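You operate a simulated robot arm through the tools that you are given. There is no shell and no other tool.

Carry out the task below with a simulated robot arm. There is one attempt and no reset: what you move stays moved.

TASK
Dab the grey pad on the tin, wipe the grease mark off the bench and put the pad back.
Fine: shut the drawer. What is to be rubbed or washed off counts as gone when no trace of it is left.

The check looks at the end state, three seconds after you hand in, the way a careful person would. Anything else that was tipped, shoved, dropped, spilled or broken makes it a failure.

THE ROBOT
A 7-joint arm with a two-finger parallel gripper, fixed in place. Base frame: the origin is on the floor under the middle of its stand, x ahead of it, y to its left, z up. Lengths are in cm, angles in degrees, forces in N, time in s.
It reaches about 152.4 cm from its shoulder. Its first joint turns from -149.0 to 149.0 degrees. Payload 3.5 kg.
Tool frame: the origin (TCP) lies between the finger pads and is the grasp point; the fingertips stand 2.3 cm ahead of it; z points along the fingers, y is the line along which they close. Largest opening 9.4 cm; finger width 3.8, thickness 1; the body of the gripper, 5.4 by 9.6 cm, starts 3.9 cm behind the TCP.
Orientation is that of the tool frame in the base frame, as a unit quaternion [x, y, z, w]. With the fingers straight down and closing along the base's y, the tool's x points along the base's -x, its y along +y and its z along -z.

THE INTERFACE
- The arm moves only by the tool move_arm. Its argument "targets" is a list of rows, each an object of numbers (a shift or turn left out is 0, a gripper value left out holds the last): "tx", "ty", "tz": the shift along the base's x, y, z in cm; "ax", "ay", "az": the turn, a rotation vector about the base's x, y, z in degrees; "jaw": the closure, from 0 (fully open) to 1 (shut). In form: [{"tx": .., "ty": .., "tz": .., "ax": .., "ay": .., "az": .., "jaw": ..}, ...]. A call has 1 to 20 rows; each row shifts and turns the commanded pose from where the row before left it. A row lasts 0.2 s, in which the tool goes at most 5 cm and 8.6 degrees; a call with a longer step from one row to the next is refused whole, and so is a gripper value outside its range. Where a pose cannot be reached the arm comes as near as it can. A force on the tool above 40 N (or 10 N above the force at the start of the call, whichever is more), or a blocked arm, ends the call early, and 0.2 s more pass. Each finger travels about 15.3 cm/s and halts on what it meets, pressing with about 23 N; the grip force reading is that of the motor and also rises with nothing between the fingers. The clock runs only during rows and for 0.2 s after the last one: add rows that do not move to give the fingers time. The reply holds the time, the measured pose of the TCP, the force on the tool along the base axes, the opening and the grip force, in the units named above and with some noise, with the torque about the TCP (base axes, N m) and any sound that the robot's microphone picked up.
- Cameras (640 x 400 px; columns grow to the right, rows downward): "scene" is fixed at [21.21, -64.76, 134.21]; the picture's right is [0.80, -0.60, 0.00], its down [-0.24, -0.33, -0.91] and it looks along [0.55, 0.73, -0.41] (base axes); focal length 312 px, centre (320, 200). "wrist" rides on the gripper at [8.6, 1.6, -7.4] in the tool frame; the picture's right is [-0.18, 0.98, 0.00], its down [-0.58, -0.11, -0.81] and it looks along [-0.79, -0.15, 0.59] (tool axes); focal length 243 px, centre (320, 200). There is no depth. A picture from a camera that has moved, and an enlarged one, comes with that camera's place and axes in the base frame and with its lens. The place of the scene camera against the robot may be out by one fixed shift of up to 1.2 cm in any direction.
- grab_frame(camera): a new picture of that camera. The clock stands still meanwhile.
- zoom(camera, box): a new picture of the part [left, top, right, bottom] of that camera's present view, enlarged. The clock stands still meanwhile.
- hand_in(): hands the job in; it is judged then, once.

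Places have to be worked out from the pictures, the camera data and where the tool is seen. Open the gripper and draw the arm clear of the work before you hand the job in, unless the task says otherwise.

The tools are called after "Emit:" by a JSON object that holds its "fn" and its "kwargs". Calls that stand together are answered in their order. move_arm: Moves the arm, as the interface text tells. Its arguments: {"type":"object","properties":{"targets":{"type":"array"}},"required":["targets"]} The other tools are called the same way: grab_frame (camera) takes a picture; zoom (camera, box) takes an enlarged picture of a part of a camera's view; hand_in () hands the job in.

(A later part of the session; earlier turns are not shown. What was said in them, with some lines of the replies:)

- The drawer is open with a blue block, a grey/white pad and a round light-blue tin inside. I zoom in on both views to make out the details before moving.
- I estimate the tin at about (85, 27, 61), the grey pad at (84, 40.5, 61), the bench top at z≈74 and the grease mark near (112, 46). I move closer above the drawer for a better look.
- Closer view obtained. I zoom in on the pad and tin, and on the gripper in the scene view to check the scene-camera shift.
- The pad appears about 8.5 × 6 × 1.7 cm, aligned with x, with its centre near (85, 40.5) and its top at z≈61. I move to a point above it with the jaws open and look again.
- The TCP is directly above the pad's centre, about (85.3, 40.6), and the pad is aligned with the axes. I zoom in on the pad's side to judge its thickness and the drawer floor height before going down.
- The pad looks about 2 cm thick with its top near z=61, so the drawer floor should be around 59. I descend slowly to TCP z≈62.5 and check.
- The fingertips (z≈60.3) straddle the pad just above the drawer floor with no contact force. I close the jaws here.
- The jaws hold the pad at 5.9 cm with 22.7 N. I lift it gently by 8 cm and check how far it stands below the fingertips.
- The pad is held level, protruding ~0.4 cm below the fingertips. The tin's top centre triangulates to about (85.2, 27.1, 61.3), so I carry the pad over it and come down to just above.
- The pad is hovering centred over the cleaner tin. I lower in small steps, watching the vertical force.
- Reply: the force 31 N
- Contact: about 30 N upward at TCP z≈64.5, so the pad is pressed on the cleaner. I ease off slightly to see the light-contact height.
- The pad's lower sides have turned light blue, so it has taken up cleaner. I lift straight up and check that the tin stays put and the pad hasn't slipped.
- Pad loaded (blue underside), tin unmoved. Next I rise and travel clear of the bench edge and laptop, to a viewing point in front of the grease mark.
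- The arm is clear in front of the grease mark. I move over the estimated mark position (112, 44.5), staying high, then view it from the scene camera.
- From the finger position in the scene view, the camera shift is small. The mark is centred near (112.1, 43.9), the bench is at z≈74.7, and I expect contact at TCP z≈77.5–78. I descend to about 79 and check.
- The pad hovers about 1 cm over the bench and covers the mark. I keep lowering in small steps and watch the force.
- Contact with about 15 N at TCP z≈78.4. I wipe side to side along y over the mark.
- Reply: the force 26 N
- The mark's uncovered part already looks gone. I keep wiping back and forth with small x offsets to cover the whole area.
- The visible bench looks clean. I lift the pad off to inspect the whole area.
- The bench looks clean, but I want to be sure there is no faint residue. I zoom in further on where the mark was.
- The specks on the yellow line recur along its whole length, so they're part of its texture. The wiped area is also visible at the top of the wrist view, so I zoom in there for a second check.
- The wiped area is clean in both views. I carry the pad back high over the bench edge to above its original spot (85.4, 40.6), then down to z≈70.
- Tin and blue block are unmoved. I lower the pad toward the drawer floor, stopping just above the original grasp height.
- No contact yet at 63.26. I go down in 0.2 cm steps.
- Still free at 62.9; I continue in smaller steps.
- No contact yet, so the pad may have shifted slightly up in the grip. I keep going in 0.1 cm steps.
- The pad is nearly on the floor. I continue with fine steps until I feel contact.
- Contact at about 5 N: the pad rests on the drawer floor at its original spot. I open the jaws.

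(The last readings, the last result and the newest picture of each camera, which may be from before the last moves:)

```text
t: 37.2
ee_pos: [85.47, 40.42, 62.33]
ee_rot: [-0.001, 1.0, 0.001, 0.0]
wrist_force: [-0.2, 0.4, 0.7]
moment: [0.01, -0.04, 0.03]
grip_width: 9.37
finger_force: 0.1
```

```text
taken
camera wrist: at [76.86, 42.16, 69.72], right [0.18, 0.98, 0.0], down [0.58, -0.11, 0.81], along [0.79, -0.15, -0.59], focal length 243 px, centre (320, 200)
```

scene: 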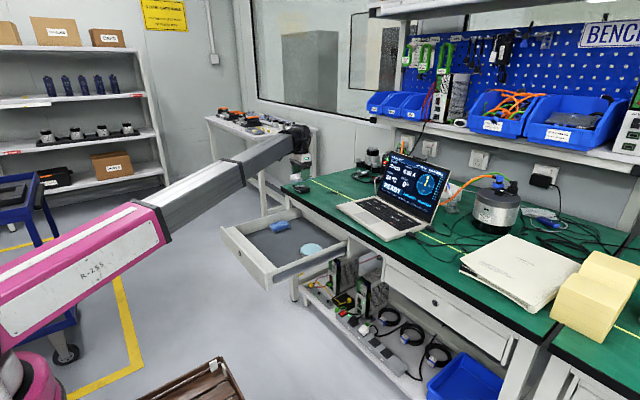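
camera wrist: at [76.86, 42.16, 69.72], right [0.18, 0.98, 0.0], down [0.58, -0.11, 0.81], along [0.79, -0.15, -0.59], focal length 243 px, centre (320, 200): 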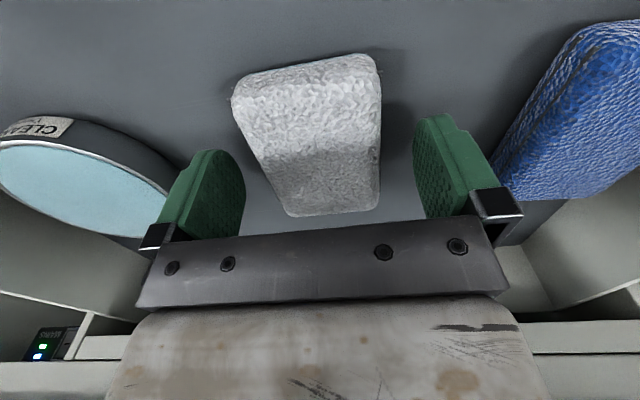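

The pad lies free at its original place. I rise straight up and clear of the drawer.

Emit:
{"fn": "move_arm", "kwargs": {"targets": [{"tz": 0.5, "jaw": 0}, {"tz": 1.5}, {"tz": 3}, {"tz": 4}, {"tz": 4}, {"tz": 4}, {"tz": 3}, {}]}}

Emit:
{"fn": "zoom", "kwargs": {"camera": "scene", "box": [210, 170, 370, 290]}}

Emit:
{"fn": "zoom", "kwargs": {"camera": "scene", "box": [270, 217, 340, 262]}}

Emit:
{"fn": "grab_frame", "kwargs": {"camera": "wrist"}}

```text
t: 39.0
ee_pos: [85.55, 40.23, 82.41]
ee_rot: [0.0, 1.0, -0.001, 0.001]
wrist_force: [-0.2, -0.4, -0.3]
moment: [0.02, 0.02, -0.02]
grip_width: 9.41
finger_force: 0.0
```

```text
3.33 times, centred on (290, 230) of scene
camera zoom: at [21.21, -64.76, 134.21], right [0.8, -0.6, 0.0], down [-0.24, -0.33, -0.91], along [0.55, 0.73, -0.41], focal length 1041 px, centre (420, 100)
```

zoom: 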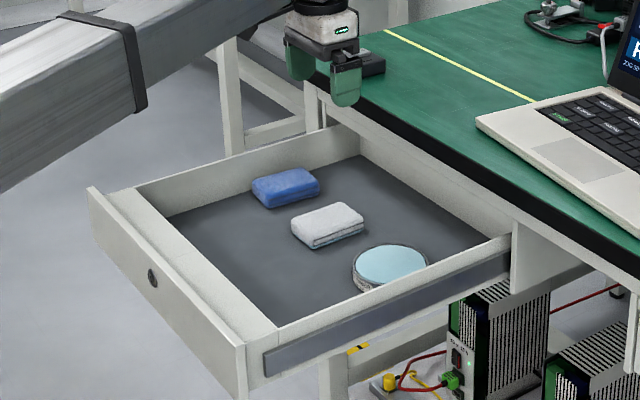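

```text
8.89 times, centred on (305, 240) of scene
camera zoom: at [21.21, -64.76, 134.21], right [0.8, -0.6, 0.0], down [-0.24, -0.33, -0.91], along [0.55, 0.73, -0.41], focal length 2775 px, centre (453, -151)
```

zoom: 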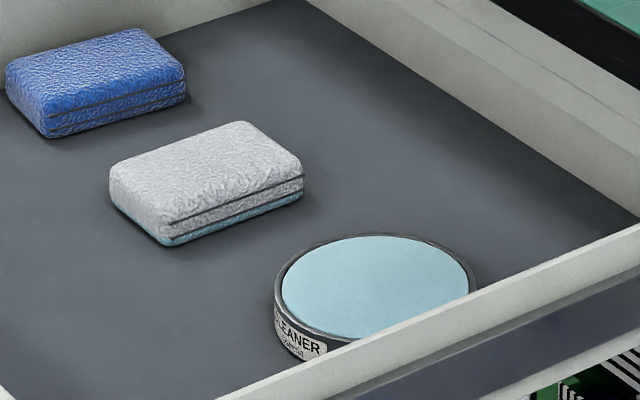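

```text
taken
camera wrist: at [77.0, 42.0, 89.83], right [0.18, 0.98, 0.0], down [0.58, -0.11, 0.81], along [0.79, -0.15, -0.59], focal length 243 px, centre (320, 200)
```

wrist: 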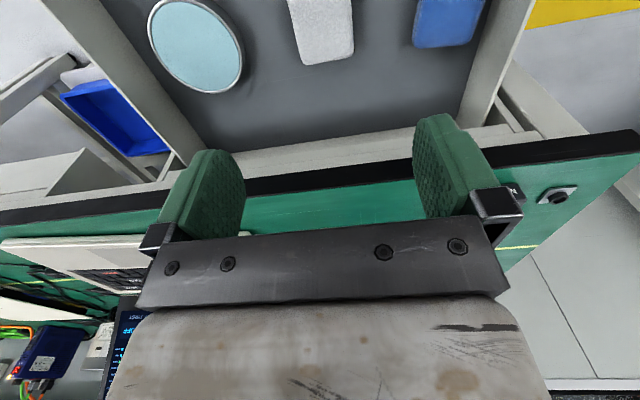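

The pad is back and everything in the drawer is as it was. Next is the drawer: I look at its front, the neighbouring closed drawer and the bench overhang to plan the push.

Emit:
{"fn": "zoom", "kwargs": {"camera": "scene", "box": [340, 230, 520, 350]}}

Emit:
{"fn": "zoom", "kwargs": {"camera": "scene", "box": [210, 200, 300, 300]}}

Emit:
{"fn": "zoom", "kwargs": {"camera": "scene", "box": [280, 190, 390, 300]}}

Emit:
{"fn": "grab_frame", "kwargs": {"camera": "scene"}}

```text
3.33 times, centred on (430, 290) of scene
camera zoom: at [21.21, -64.76, 134.21], right [0.8, -0.6, 0.0], down [-0.24, -0.33, -0.91], along [0.55, 0.73, -0.41], focal length 1041 px, centre (-47, -100)
```

zoom: 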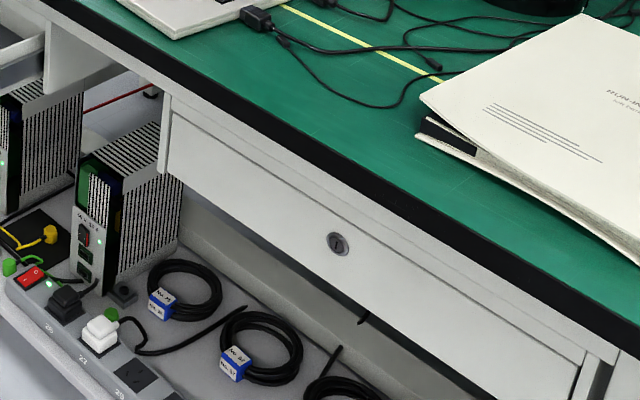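

```text
4.00 times, centred on (255, 250) of scene
camera zoom: at [21.21, -64.76, 134.21], right [0.8, -0.6, 0.0], down [-0.24, -0.33, -0.91], along [0.55, 0.73, -0.41], focal length 1249 px, centre (580, 0)
```

zoom: 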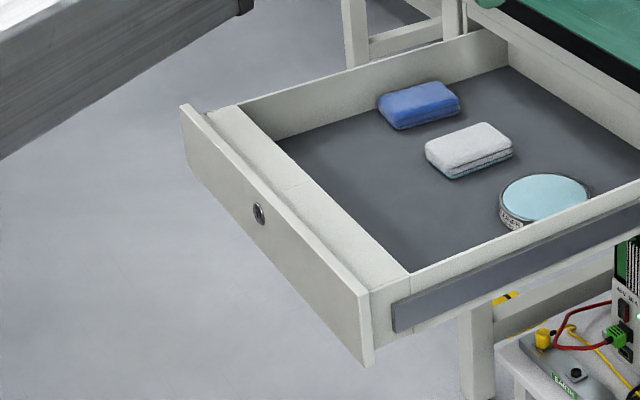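

```text
3.64 times, centred on (335, 245) of scene
camera zoom: at [21.21, -64.76, 134.21], right [0.8, -0.6, 0.0], down [-0.24, -0.33, -0.91], along [0.55, 0.73, -0.41], focal length 1135 px, centre (266, 36)
```

zoom: 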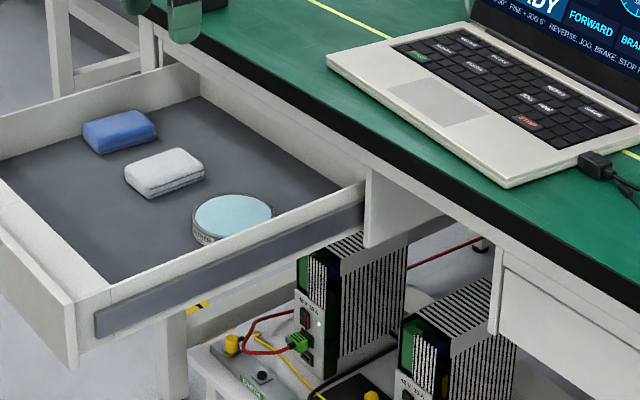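

```text
taken
```

scene: 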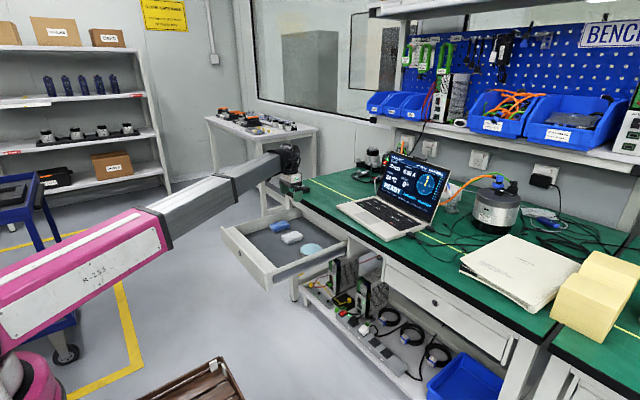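

Everything is in place. The drawer front spans y≈18–60 and z≈59.5–66.4, with its outer face at x≈59.8. I withdraw the arm back and up in front of the drawer and close the jaws, ready to push.

Emit:
{"fn": "move_arm", "kwargs": {"targets": [{"tx": -2, "tz": 3.5, "jaw": 0}, {"tx": -4, "tz": 1.0, "ty": 0.5}, {"tx": -4, "tz": 0.7, "ty": 0.5}, {"tx": -4, "tz": 0.7, "ty": 0.5}, {"tx": -4, "tz": 0.7, "ty": 0.5}, {"tx": -4, "tz": 0.7, "ty": 0.5, "jaw": 1}, {"tx": -4, "tz": 0.7, "ty": 0.5}, {"tx": -4, "tz": 0.7, "ty": 0.5}, {"tx": -3, "ty": 0.5}, {}]}}

Emit:
{"fn": "grab_frame", "kwargs": {"camera": "scene"}}

Emit:
{"fn": "grab_frame", "kwargs": {"camera": "wrist"}}

```text
t: 41.2
ee_pos: [52.53, 44.35, 91.13]
ee_rot: [0.0, 1.0, 0.0, -0.001]
wrist_force: [-0.8, 0.7, -0.7]
moment: [0.02, 0.02, 0.01]
grip_width: 0.0
finger_force: 23.4
```

```text
taken
```

scene: 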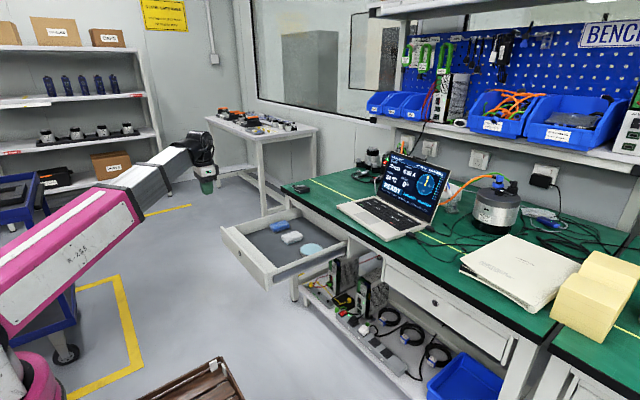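

```text
taken
camera wrist: at [44.01, 46.06, 98.51], right [0.18, 0.98, 0.0], down [0.58, -0.11, 0.81], along [0.79, -0.15, -0.59], focal length 243 px, centre (320, 200)
```

wrist: 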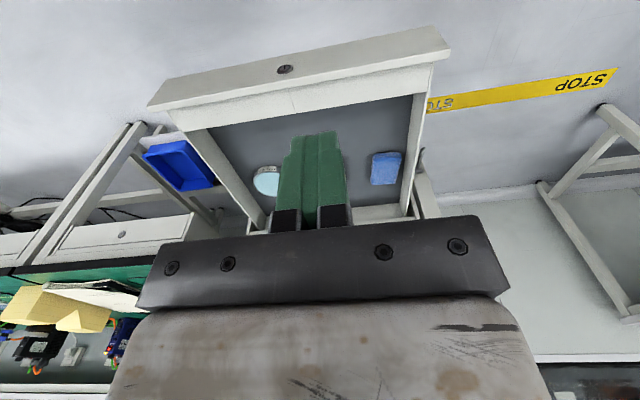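

The arm is clear in front with jaws shut. I now tilt the tool 45° so the fingers point forward and down, keeping the wrist clear of the bench edge at the end of the push.

Emit:
{"fn": "move_arm", "kwargs": {"targets": [{"ay": -7.5, "jaw": 1}, {"ay": -7.5}, {"ay": -7.5}, {"ay": -7.5}, {"ay": -7.5}, {"ay": -7.5}, {}, {}]}}

Emit:
{"fn": "grab_frame", "kwargs": {"camera": "scene"}}

Emit:
{"fn": "grab_frame", "kwargs": {"camera": "wrist"}}

```text
t: 43.0
ee_pos: [52.51, 44.5, 91.03]
ee_rot: [0.0, 0.924, 0.0, 0.383]
wrist_force: [-0.3, 0.0, -0.5]
moment: [0.03, 0.01, 0.02]
grip_width: 0.0
finger_force: 23.0
```

```text
taken
```

scene: 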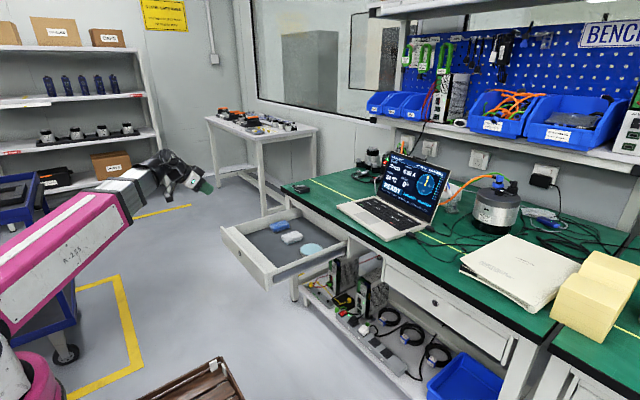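

```text
taken
camera wrist: at [41.12, 46.2, 90.12], right [0.13, 0.98, 0.13], down [-0.16, -0.11, 0.98], along [0.98, -0.15, 0.14], focal length 243 px, centre (320, 200)
```

wrist: 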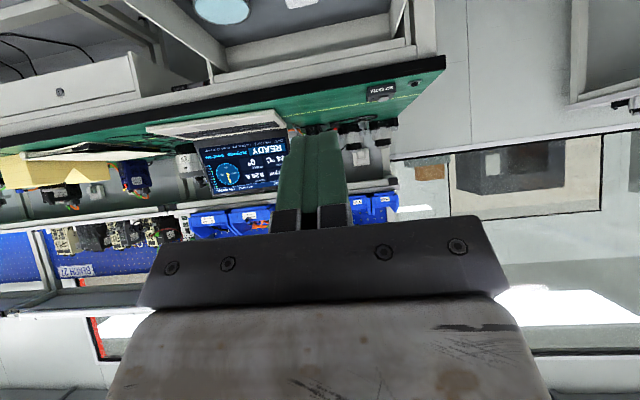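

The tilt is reached as commanded. I descend in front of the drawer panel, staying about 6 cm short of it.

Emit:
{"fn": "move_arm", "kwargs": {"targets": [{"tx": -2.0, "tz": -2.0, "jaw": 1}, {"tz": -3.5}, {"tz": -3.5}, {"tz": -3.5}, {"tz": -3.5}, {}]}}

Emit:
{"fn": "grab_frame", "kwargs": {"camera": "scene"}}

Emit:
{"fn": "grab_frame", "kwargs": {"camera": "wrist"}}

```text
t: 44.4
ee_pos: [50.34, 44.55, 75.07]
ee_rot: [0.0, 0.924, -0.001, 0.383]
wrist_force: [0.3, 0.1, 0.0]
moment: [0.01, 0.01, -0.02]
grip_width: 0.0
finger_force: 22.6
```

```text
taken
```

scene: 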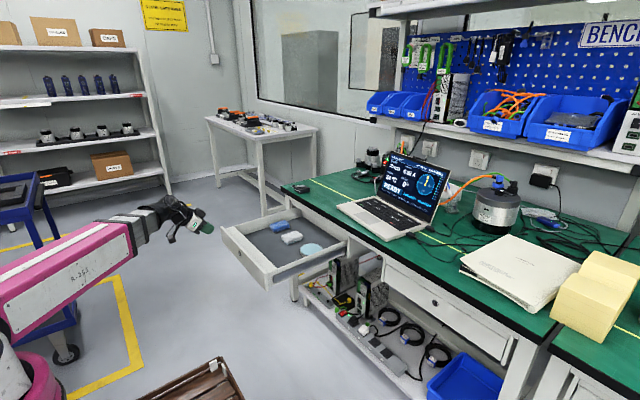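

```text
taken
camera wrist: at [39.14, 46.24, 74.2], right [0.13, 0.98, 0.13], down [-0.16, -0.11, 0.98], along [0.98, -0.15, 0.14], focal length 243 px, centre (320, 200)
```

wrist: 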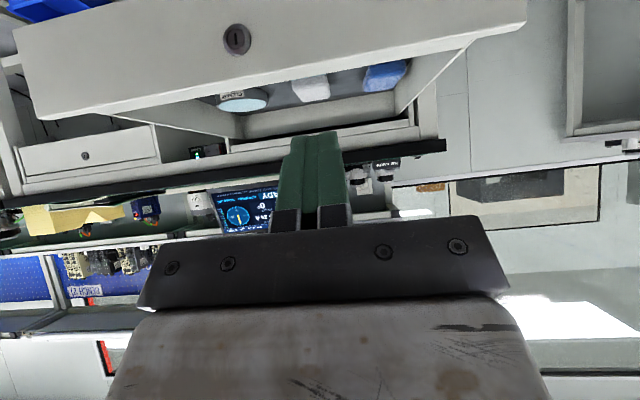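

The panel is clearly visible: outer face x≈59.8, y 17.7–59.3, top z≈66.5, with the lock near y=38. I lower to push height at y=44.5, clear of the lock.

Emit:
{"fn": "move_arm", "kwargs": {"targets": [{"tz": -3.0, "jaw": 1}, {"tz": -3.0}, {"tz": -3.0}, {"tz": -2.7}, {}, {"tx": 2.0}, {"tx": 1.5}, {"tx": 1.0}, {}]}}

Emit:
{"fn": "zoom", "kwargs": {"camera": "scene", "box": [150, 180, 310, 290]}}

Emit:
{"fn": "grab_frame", "kwargs": {"camera": "wrist"}}

```text
t: 46.4
ee_pos: [54.93, 44.5, 63.21]
ee_rot: [0.001, 0.924, 0.0, 0.382]
wrist_force: [-0.9, -0.3, 0.8]
moment: [0.0, 0.0, -0.02]
grip_width: 0.0
finger_force: 22.8
```

```text
3.64 times, centred on (230, 235) of scene
camera zoom: at [21.21, -64.76, 134.21], right [0.8, -0.6, 0.0], down [-0.24, -0.33, -0.91], along [0.55, 0.73, -0.41], focal length 1135 px, centre (647, 73)
```

zoom: 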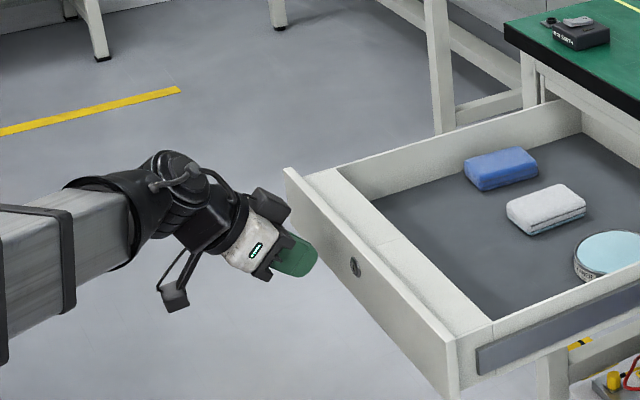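

```text
taken
camera wrist: at [43.7, 46.22, 62.37], right [0.13, 0.98, 0.13], down [-0.16, -0.11, 0.98], along [0.98, -0.15, 0.14], focal length 243 px, centre (320, 200)
```

wrist: 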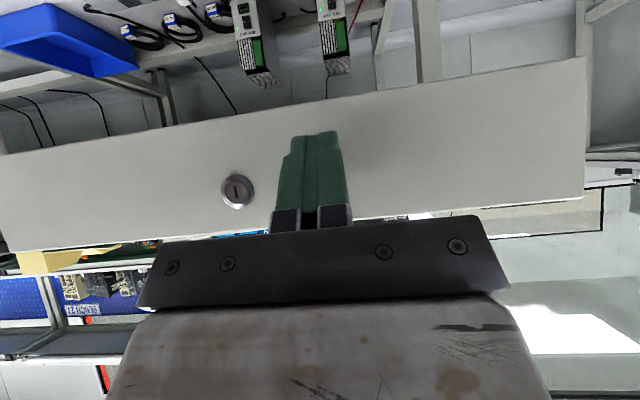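

The fingertips are about 2 cm from the panel at mid-height. I advance slowly to make contact and read the force.

Emit:
{"fn": "move_arm", "kwargs": {"targets": [{"tx": 0.5, "jaw": 1}, {"tx": 0.5}, {"tx": 0.5}, {"tx": 0.4}, {"tx": 0.4}, {"tx": 0.4}, {"tx": 0.4}, {}]}}

Emit:
{"fn": "grab_frame", "kwargs": {"camera": "wrist"}}

```text
t: 48.2
ee_pos: [58.07, 44.56, 63.39]
ee_rot: [0.0, 0.924, 0.0, 0.383]
wrist_force: [0.5, -0.1, 0.5]
moment: [-0.03, 0.02, -0.02]
grip_width: 0.01
finger_force: 22.5
```

```text
taken
camera wrist: at [46.74, 46.26, 62.45], right [0.13, 0.98, 0.13], down [-0.16, -0.11, 0.98], along [0.98, -0.15, 0.14], focal length 243 px, centre (320, 200)
```

wrist: 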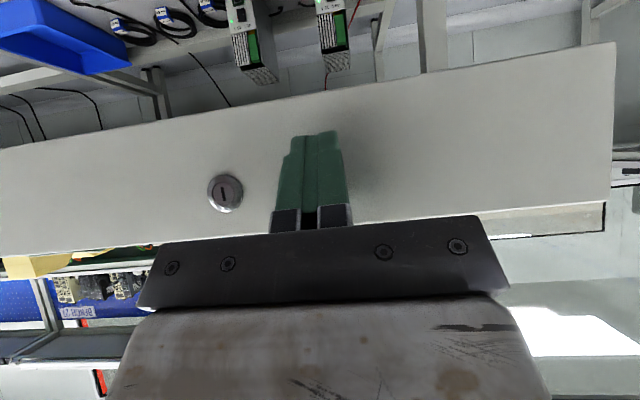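

No contact force yet, but a contact shadow shows the fingers nearly at the panel. I continue slowly.

Emit:
{"fn": "move_arm", "kwargs": {"targets": [{"tx": 0.3, "jaw": 1}, {"tx": 0.3}, {"tx": 0.3}, {"tx": 0.3}, {"tx": 0.3}, {"tx": 0.3}, {"tx": 0.4}, {"tx": 0.4}]}}

Emit:
{"fn": "grab_frame", "kwargs": {"camera": "wrist"}}

Emit:
{"fn": "zoom", "kwargs": {"camera": "scene", "box": [190, 180, 350, 290]}}

```text
t: 50.0
ee_pos: [60.65, 44.51, 63.39]
ee_rot: [0.0, 0.924, 0.0, 0.382]
wrist_force: [0.3, 0.1, 0.3]
moment: [-0.03, -0.04, -0.04]
grip_width: 0.0
finger_force: 23.2
```

```text
taken
camera wrist: at [49.4, 46.19, 62.4], right [0.13, 0.98, 0.13], down [-0.16, -0.11, 0.98], along [0.98, -0.15, 0.14], focal length 243 px, centre (320, 200)
```

wrist: 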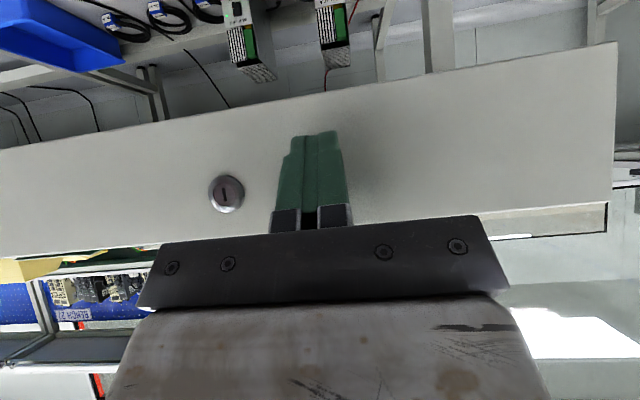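

```text
3.64 times, centred on (270, 235) of scene
camera zoom: at [21.21, -64.76, 134.21], right [0.8, -0.6, 0.0], down [-0.24, -0.33, -0.91], along [0.55, 0.73, -0.41], focal length 1135 px, centre (502, 73)
```

zoom: 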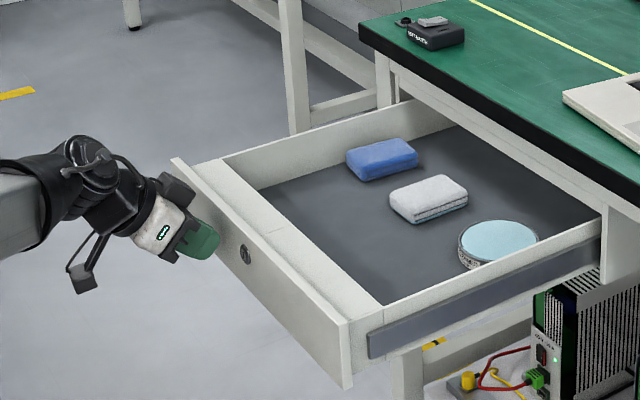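

The drawer is sliding along with the fingers at almost no resistance, and the contents ride with it. I keep pushing at a slow, steady pace.

Emit:
{"fn": "move_arm", "kwargs": {"targets": [{"tx": 0.3, "jaw": 1}, {"tx": 0.4}, {"tx": 0.5}, {"tx": 0.6}, {"tx": 0.6}, {"tx": 0.6}, {"tx": 0.6}, {"tx": 0.6}, {"tx": 0.6}, {"tx": 0.6}, {"tx": 0.6}, {"tx": 0.6}, {"tx": 0.6}, {"tx": 0.6}, {"tx": 0.6}, {"tx": 0.6}, {"tx": 0.6}, {"tx": 0.5}, {"tx": 0.4}, {"tx": 0.3}]}}

Emit:
{"fn": "grab_frame", "kwargs": {"camera": "wrist"}}

Emit:
{"fn": "zoom", "kwargs": {"camera": "scene", "box": [190, 180, 350, 290]}}

```text
t: 54.2
ee_pos: [71.45, 44.36, 63.35]
ee_rot: [0.0, 0.924, -0.001, 0.383]
wrist_force: [-1.8, 0.3, 2.7]
moment: [-0.01, -0.05, 0.02]
grip_width: 0.0
finger_force: 22.9
```

```text
taken
camera wrist: at [60.19, 46.1, 62.48], right [0.13, 0.98, 0.13], down [-0.16, -0.11, 0.98], along [0.98, -0.15, 0.14], focal length 243 px, centre (320, 200)
```

wrist: 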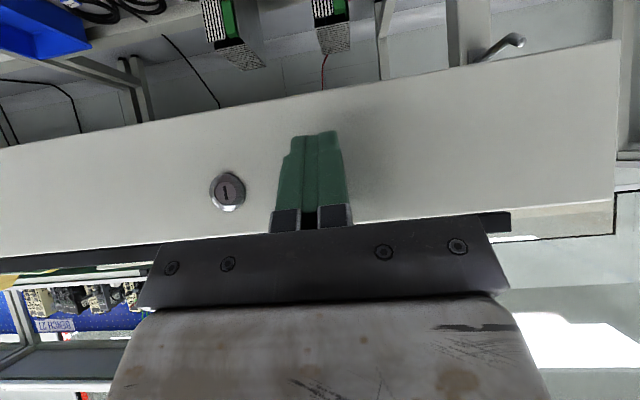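

```text
3.64 times, centred on (270, 235) of scene
camera zoom: at [21.21, -64.76, 134.21], right [0.8, -0.6, 0.0], down [-0.24, -0.33, -0.91], along [0.55, 0.73, -0.41], focal length 1135 px, centre (502, 73)
```

zoom: 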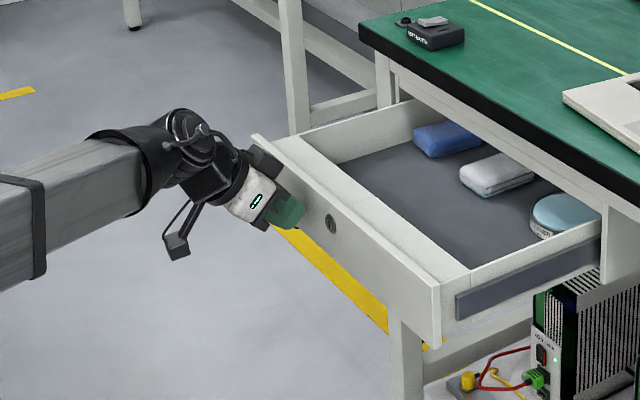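

The drawer is closing smoothly and the items keep their places in it. I continue at the same pace.

Emit:
{"fn": "move_arm", "kwargs": {"targets": [{"tx": 0.3, "jaw": 1}, {"tx": 0.4}, {"tx": 0.5}, {"tx": 0.6}, {"tx": 0.6}, {"tx": 0.6}, {"tx": 0.6}, {"tx": 0.6}, {"tx": 0.6}, {"tx": 0.6}, {"tx": 0.6}, {"tx": 0.6}, {"tx": 0.6}, {"tx": 0.6}, {"tx": 0.6}, {"tx": 0.6}, {"tx": 0.6}, {"tx": 0.5}, {"tx": 0.4}, {"tx": 0.3}]}}

Emit:
{"fn": "grab_frame", "kwargs": {"camera": "wrist"}}

Emit:
{"fn": "zoom", "kwargs": {"camera": "scene", "box": [210, 170, 370, 290]}}

```text
t: 58.4
ee_pos: [82.13, 44.44, 63.46]
ee_rot: [0.0, 0.924, 0.0, 0.383]
wrist_force: [-0.3, -0.6, -0.2]
moment: [0.0, 0.01, 0.01]
grip_width: 0.01
finger_force: 23.0
```

```text
taken
camera wrist: at [70.94, 46.17, 62.48], right [0.13, 0.98, 0.13], down [-0.16, -0.11, 0.98], along [0.98, -0.15, 0.14], focal length 243 px, centre (320, 200)
```

wrist: 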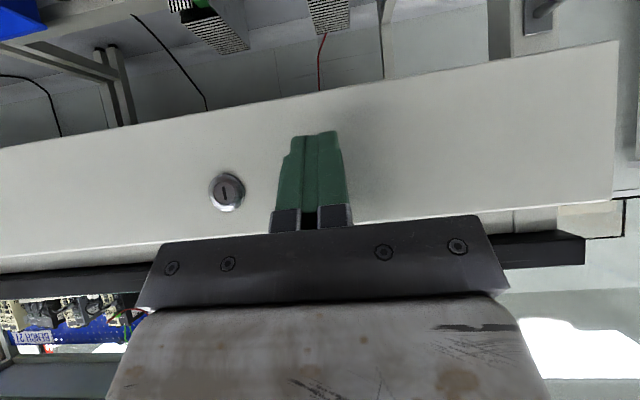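

```text
3.33 times, centred on (290, 230) of scene
camera zoom: at [21.21, -64.76, 134.21], right [0.8, -0.6, 0.0], down [-0.24, -0.33, -0.91], along [0.55, 0.73, -0.41], focal length 1041 px, centre (420, 100)
```

zoom: 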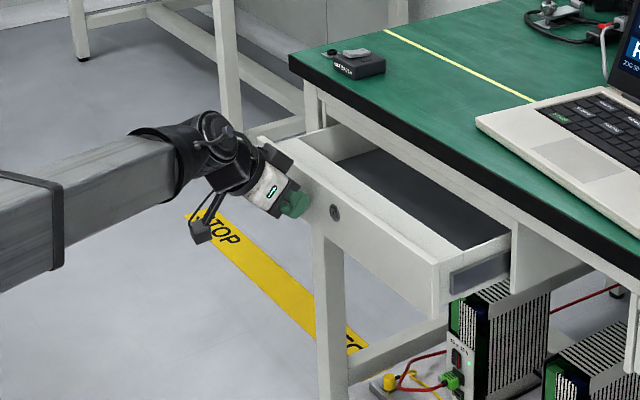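

Panel at about x=84, all fine. I continue, slowing toward the end so it meets its stop gently.

Emit:
{"fn": "move_arm", "kwargs": {"targets": [{"tx": 0.3, "jaw": 1}, {"tx": 0.4}, {"tx": 0.5}, {"tx": 0.6}, {"tx": 0.6}, {"tx": 0.6}, {"tx": 0.6}, {"tx": 0.6}, {"tx": 0.6}, {"tx": 0.6}, {"tx": 0.6}, {"tx": 0.6}, {"tx": 0.5}, {"tx": 0.4}, {"tx": 0.3}]}}

Emit:
{"fn": "grab_frame", "kwargs": {"camera": "wrist"}}

Emit:
{"fn": "zoom", "kwargs": {"camera": "scene", "box": [230, 170, 390, 290]}}

```text
t: 61.6
ee_pos: [90.08, 44.52, 63.33]
ee_rot: [0.0, 0.924, 0.0, 0.383]
wrist_force: [-0.1, -0.8, 0.4]
moment: [-0.01, -0.04, -0.02]
grip_width: 0.03
finger_force: 23.3
```

```text
taken
camera wrist: at [78.75, 46.19, 62.4], right [0.13, 0.98, 0.13], down [-0.16, -0.11, 0.98], along [0.98, -0.15, 0.14], focal length 243 px, centre (320, 200)
```

wrist: 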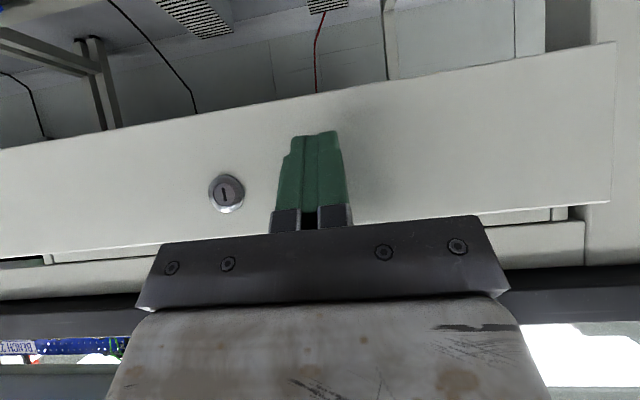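

```text
3.33 times, centred on (310, 230) of scene
camera zoom: at [21.21, -64.76, 134.21], right [0.8, -0.6, 0.0], down [-0.24, -0.33, -0.91], along [0.55, 0.73, -0.41], focal length 1041 px, centre (353, 100)
```

zoom: 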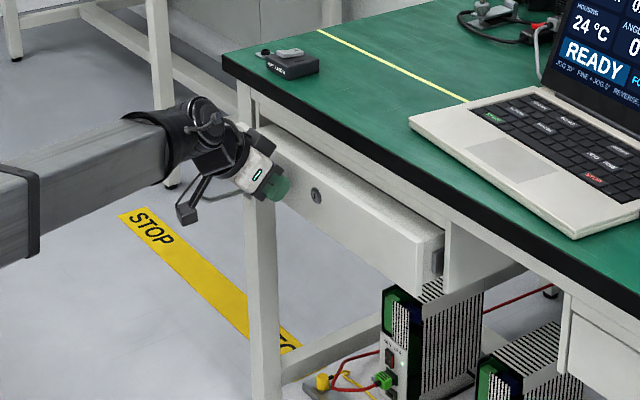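

About 4 cm remain and the gripper stays clear of the bench edge. I push the last stretch slowly and watch for the end stop.

Emit:
{"fn": "move_arm", "kwargs": {"targets": [{"tx": 0.2, "jaw": 1}, {"tx": 0.3}, {"tx": 0.3}, {"tx": 0.3}, {"tx": 0.3}, {"tx": 0.3}, {"tx": 0.3}, {"tx": 0.3}, {"tx": 0.3}, {"tx": 0.2}]}}

Emit:
{"fn": "zoom", "kwargs": {"camera": "scene", "box": [250, 180, 370, 270]}}

Emit:
{"fn": "grab_frame", "kwargs": {"camera": "wrist"}}

```text
t: 63.8
ee_pos: [92.76, 44.55, 63.41]
ee_rot: [-0.001, 0.924, 0.0, 0.382]
wrist_force: [-0.5, -0.3, 0.0]
moment: [0.02, -0.02, -0.01]
grip_width: 0.0
finger_force: 23.3
```

```text
4.44 times, centred on (310, 225) of scene
camera zoom: at [21.21, -64.76, 134.21], right [0.8, -0.6, 0.0], down [-0.24, -0.33, -0.91], along [0.55, 0.73, -0.41], focal length 1387 px, centre (364, 89)
```

zoom: 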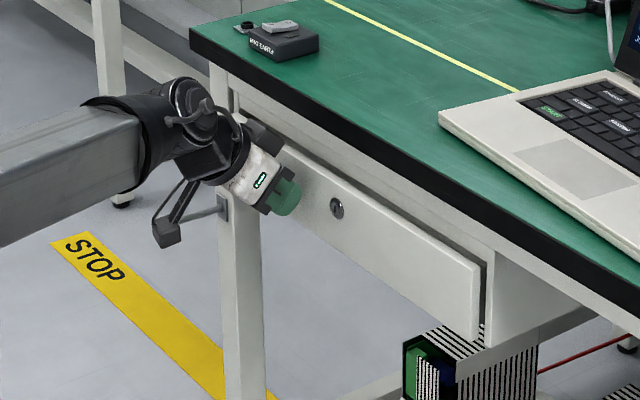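

```text
taken
camera wrist: at [81.53, 46.18, 62.49], right [0.13, 0.98, 0.13], down [-0.16, -0.11, 0.98], along [0.98, -0.15, 0.14], focal length 243 px, centre (320, 200)
```

wrist: 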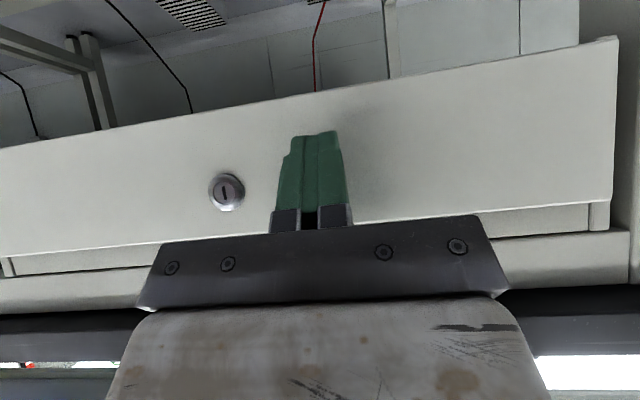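

Almost shut, with roughly 1–1.5 cm to go. I continue very slowly until the stop is felt.

Emit:
{"fn": "move_arm", "kwargs": {"targets": [{"tx": 0.2, "jaw": 1}, {"tx": 0.2}, {"tx": 0.2}, {"tx": 0.2}, {"tx": 0.2}, {"tx": 0.1}, {}]}}

Emit:
{"fn": "zoom", "kwargs": {"camera": "scene", "box": [250, 180, 370, 270]}}

```text
t: 65.4
ee_pos: [93.89, 44.44, 63.24]
ee_rot: [0.0, 0.924, 0.001, 0.383]
wrist_force: [-0.2, -0.6, -0.1]
moment: [0.01, 0.02, -0.01]
grip_width: 0.0
finger_force: 23.0
```

```text
4.44 times, centred on (310, 225) of scene
camera zoom: at [21.21, -64.76, 134.21], right [0.8, -0.6, 0.0], down [-0.24, -0.33, -0.91], along [0.55, 0.73, -0.41], focal length 1387 px, centre (364, 89)
```

zoom: 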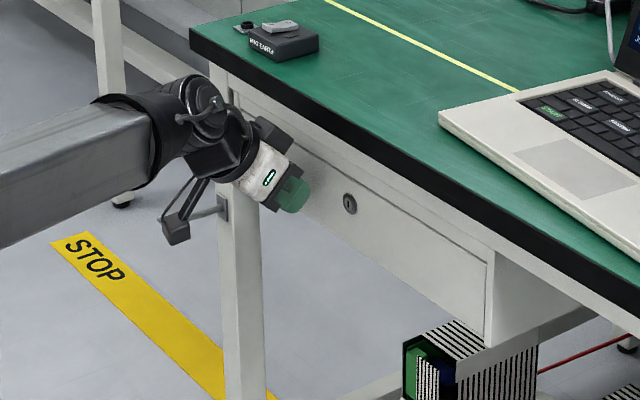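

The front now looks flush, but no stop force is felt yet. I edge on in 0.1 cm steps to make sure it is fully home.

Emit:
{"fn": "move_arm", "kwargs": {"targets": [{"tx": 0.1, "jaw": 1}, {"tx": 0.1}, {"tx": 0.1}, {}]}}

Emit:
{"fn": "zoom", "kwargs": {"camera": "scene", "box": [280, 200, 350, 260]}}

Emit:
{"fn": "grab_frame", "kwargs": {"camera": "wrist"}}

```text
t: 66.4
ee_pos: [94.21, 44.48, 63.18]
ee_rot: [0.0, 0.924, 0.0, 0.382]
wrist_force: [-0.1, -0.2, -0.8]
moment: [0.01, 0.0, 0.01]
grip_width: 0.01
finger_force: 22.7
```

```text
6.67 times, centred on (315, 230) of scene
camera zoom: at [21.21, -64.76, 134.21], right [0.8, -0.6, 0.0], down [-0.24, -0.33, -0.91], along [0.55, 0.73, -0.41], focal length 2081 px, centre (353, 0)
```

zoom: 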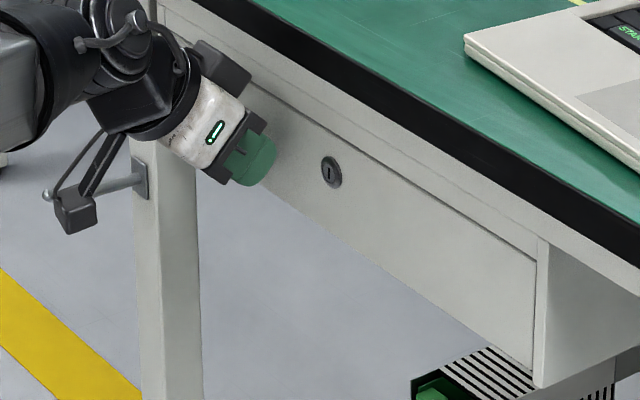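

```text
taken
camera wrist: at [82.98, 46.14, 62.4], right [0.13, 0.98, 0.13], down [-0.16, -0.11, 0.98], along [0.98, -0.15, 0.14], focal length 243 px, centre (320, 200)
```

wrist: 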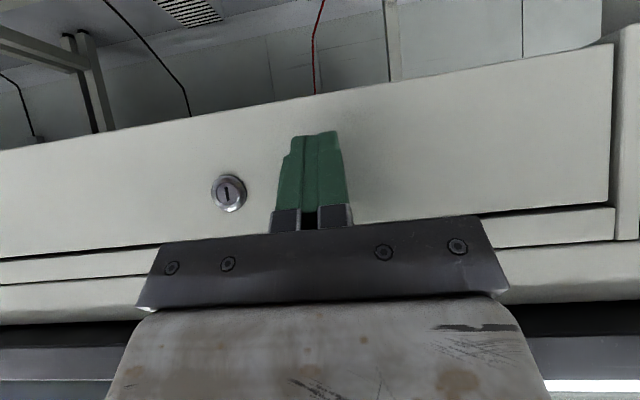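

Flush in appearance, still free-moving. I take a few more 0.1 cm steps to find the stop.

Emit:
{"fn": "move_arm", "kwargs": {"targets": [{"tx": 0.1, "jaw": 1}, {"tx": 0.1}, {"tx": 0.1}, {}]}}

Emit:
{"fn": "zoom", "kwargs": {"camera": "scene", "box": [280, 200, 350, 260]}}

Emit:
{"fn": "zoom", "kwargs": {"camera": "scene", "box": [370, 240, 430, 290]}}

Emit:
{"fn": "grab_frame", "kwargs": {"camera": "wrist"}}

```text
t: 67.4
ee_pos: [94.42, 44.43, 63.32]
ee_rot: [0.0, 0.924, 0.0, 0.382]
wrist_force: [-5.9, -0.9, 1.3]
moment: [0.02, -0.04, -0.05]
grip_width: 0.0
finger_force: 22.9
```

```text
6.67 times, centred on (315, 230) of scene
camera zoom: at [21.21, -64.76, 134.21], right [0.8, -0.6, 0.0], down [-0.24, -0.33, -0.91], along [0.55, 0.73, -0.41], focal length 2081 px, centre (353, 0)
```

zoom: 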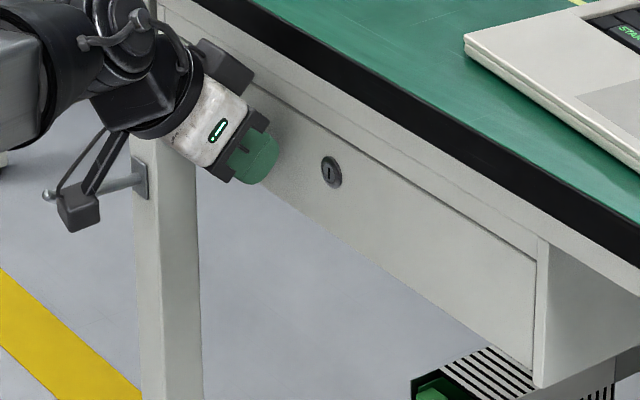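

```text
8.00 times, centred on (400, 265) of scene
camera zoom: at [21.21, -64.76, 134.21], right [0.8, -0.6, 0.0], down [-0.24, -0.33, -0.91], along [0.55, 0.73, -0.41], focal length 2497 px, centre (-320, -320)
```

zoom: 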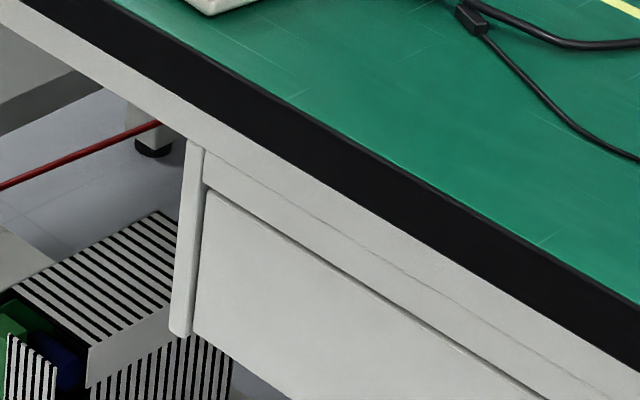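

```text
taken
camera wrist: at [83.23, 46.17, 62.45], right [0.13, 0.98, 0.13], down [-0.16, -0.11, 0.98], along [0.98, -0.15, 0.14], focal length 243 px, centre (320, 200)
```

wrist: 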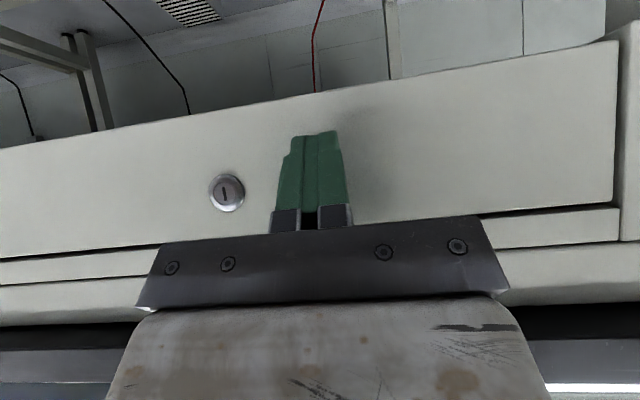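

A steady 6 N reaction and an unchanged picture show the drawer is against its stop, flush like its neighbour. I back the fingers straight off, then withdraw.

Emit:
{"fn": "move_arm", "kwargs": {"targets": [{"tx": -0.3, "jaw": 1}, {"tx": -0.7}, {"tx": -2}, {"tx": -3}, {"tx": -4}, {"tx": -4}, {"tx": -4}, {"tx": -4, "tz": 1}, {"tx": -4, "tz": 2}, {"tx": -3, "tz": 3}, {"tx": -3, "tz": 3}, {"tx": -2, "tz": 4}, {"tz": 4}, {"tz": 4}, {"tz": 4}, {}]}}

Emit:
{"fn": "grab_frame", "kwargs": {"camera": "scene"}}

Emit:
{"fn": "zoom", "kwargs": {"camera": "scene", "box": [270, 180, 370, 260]}}

Emit:
{"fn": "grab_frame", "kwargs": {"camera": "wrist"}}

```text
t: 70.8
ee_pos: [60.34, 44.5, 88.39]
ee_rot: [0.0, 0.924, 0.0, 0.383]
wrist_force: [-0.6, 0.5, -0.1]
moment: [-0.01, 0.01, -0.01]
grip_width: 0.0
finger_force: 22.8
```

```text
taken
```

scene: 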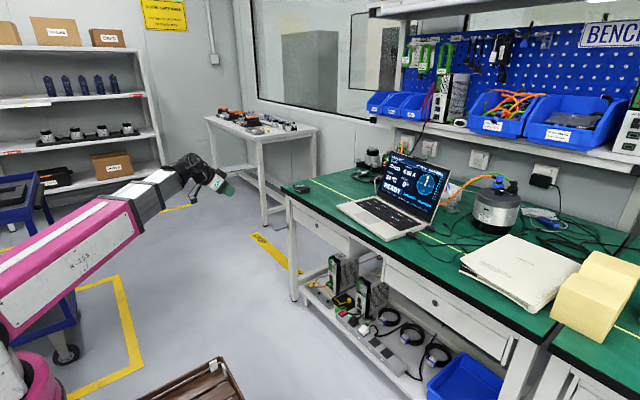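

```text
5.00 times, centred on (320, 220) of scene
camera zoom: at [21.21, -64.76, 134.21], right [0.8, -0.6, 0.0], down [-0.24, -0.33, -0.91], along [0.55, 0.73, -0.41], focal length 1561 px, centre (320, 100)
```

zoom: 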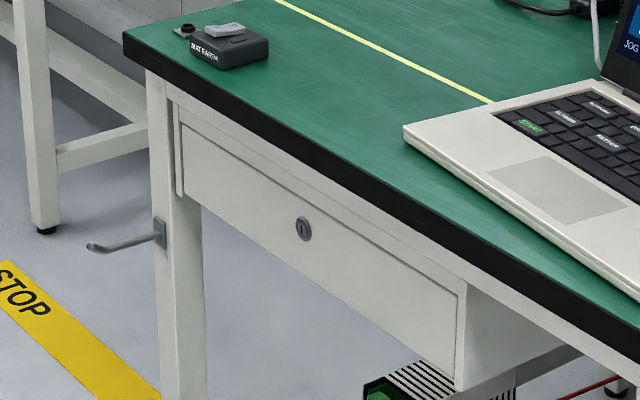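

```text
taken
camera wrist: at [48.98, 46.12, 87.47], right [0.13, 0.98, 0.13], down [-0.16, -0.11, 0.98], along [0.98, -0.15, 0.14], focal length 243 px, centre (320, 200)
```

wrist: 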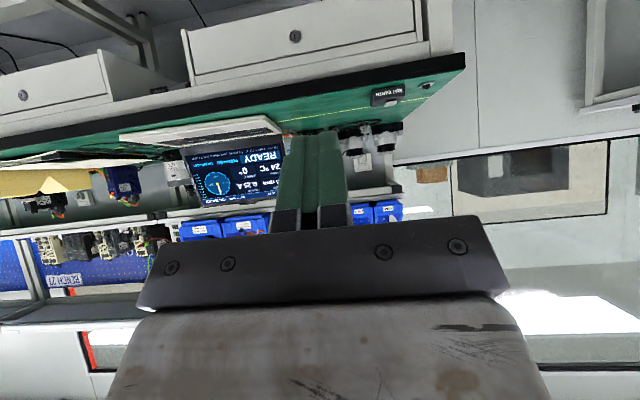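

The drawer is shut flush and the bench is clear. I turn the tool upright again, open the jaws and draw back to the start area, then make a final check of the bench.

Emit:
{"fn": "move_arm", "kwargs": {"targets": [{"ay": 7.5, "tz": 2, "jaw": 1}, {"ay": 7.5, "tz": 2}, {"ay": 7.5, "tz": 2}, {"ay": 7.5, "tz": 2}, {"ay": 7.5, "tz": 2, "ty": 1}, {"ay": 7.5, "tz": 2, "ty": 1}, {"tx": -2, "tz": 2, "ty": 1, "jaw": 0}, {"tx": -2, "tz": 2, "ty": 1, "jaw": 0}, {"ty": 1}, {}]}}

Emit:
{"fn": "zoom", "kwargs": {"camera": "scene", "box": [310, 175, 360, 206]}}

Emit:
{"fn": "grab_frame", "kwargs": {"camera": "scene"}}

```text
t: 73.0
ee_pos: [56.48, 49.4, 104.5]
ee_rot: [0.001, 1.0, 0.0, 0.001]
wrist_force: [0.5, -0.1, -0.1]
moment: [-0.01, 0.04, 0.02]
grip_width: 9.38
finger_force: 0.1
```

```text
12.80 times, centred on (335, 190) of scene
camera zoom: at [21.21, -64.76, 134.21], right [0.8, -0.6, 0.0], down [-0.24, -0.33, -0.91], along [0.55, 0.73, -0.41], focal length 3996 px, centre (128, 322)
```

zoom: 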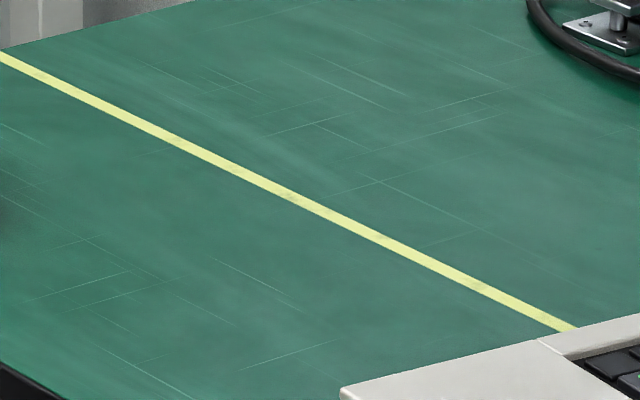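

```text
taken
```

scene: 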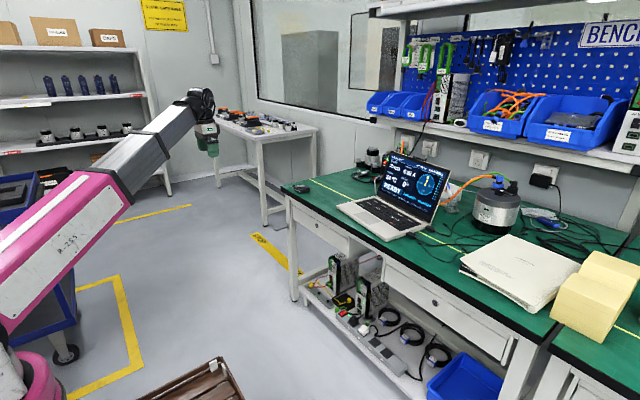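

The bench shows no trace of the grease mark, and the pad is back in its place in the drawer. The drawer is shut, nothing else has moved, and the gripper is open and clear. I hand the job in.

Emit:
{"fn": "hand_in", "kwargs": {}}

```text
The job is handed in.
```

I dabbed the grey pad on the cleaner tin and wiped the grease mark off the bench. The pad is back in its original place in the drawer, and the drawer is shut. I've handed the job in.

- **Grease mark:** enlarged views from the scene camera, and a check with the wrist camera right after wiping, show no trace of it. The faint specks left on the yellow line run along its whole length, so I took them as wear.
- **Pad and tin:** the pad's underside turned blue on the tin, so it picked up cleaner. The tin and the blue block had not moved when I put the pad back. The pad went back with its blue side down.
- **Drawer:** I read "Fine: shut the drawer" as part of the job. I pushed it slowly until it met its stop, and it sits flush like the one beside it. The contents stayed in place for as long as I could see them, but the last part of the push hid them from view.
- **Arm:** the gripper is open and the arm is back near where it started.
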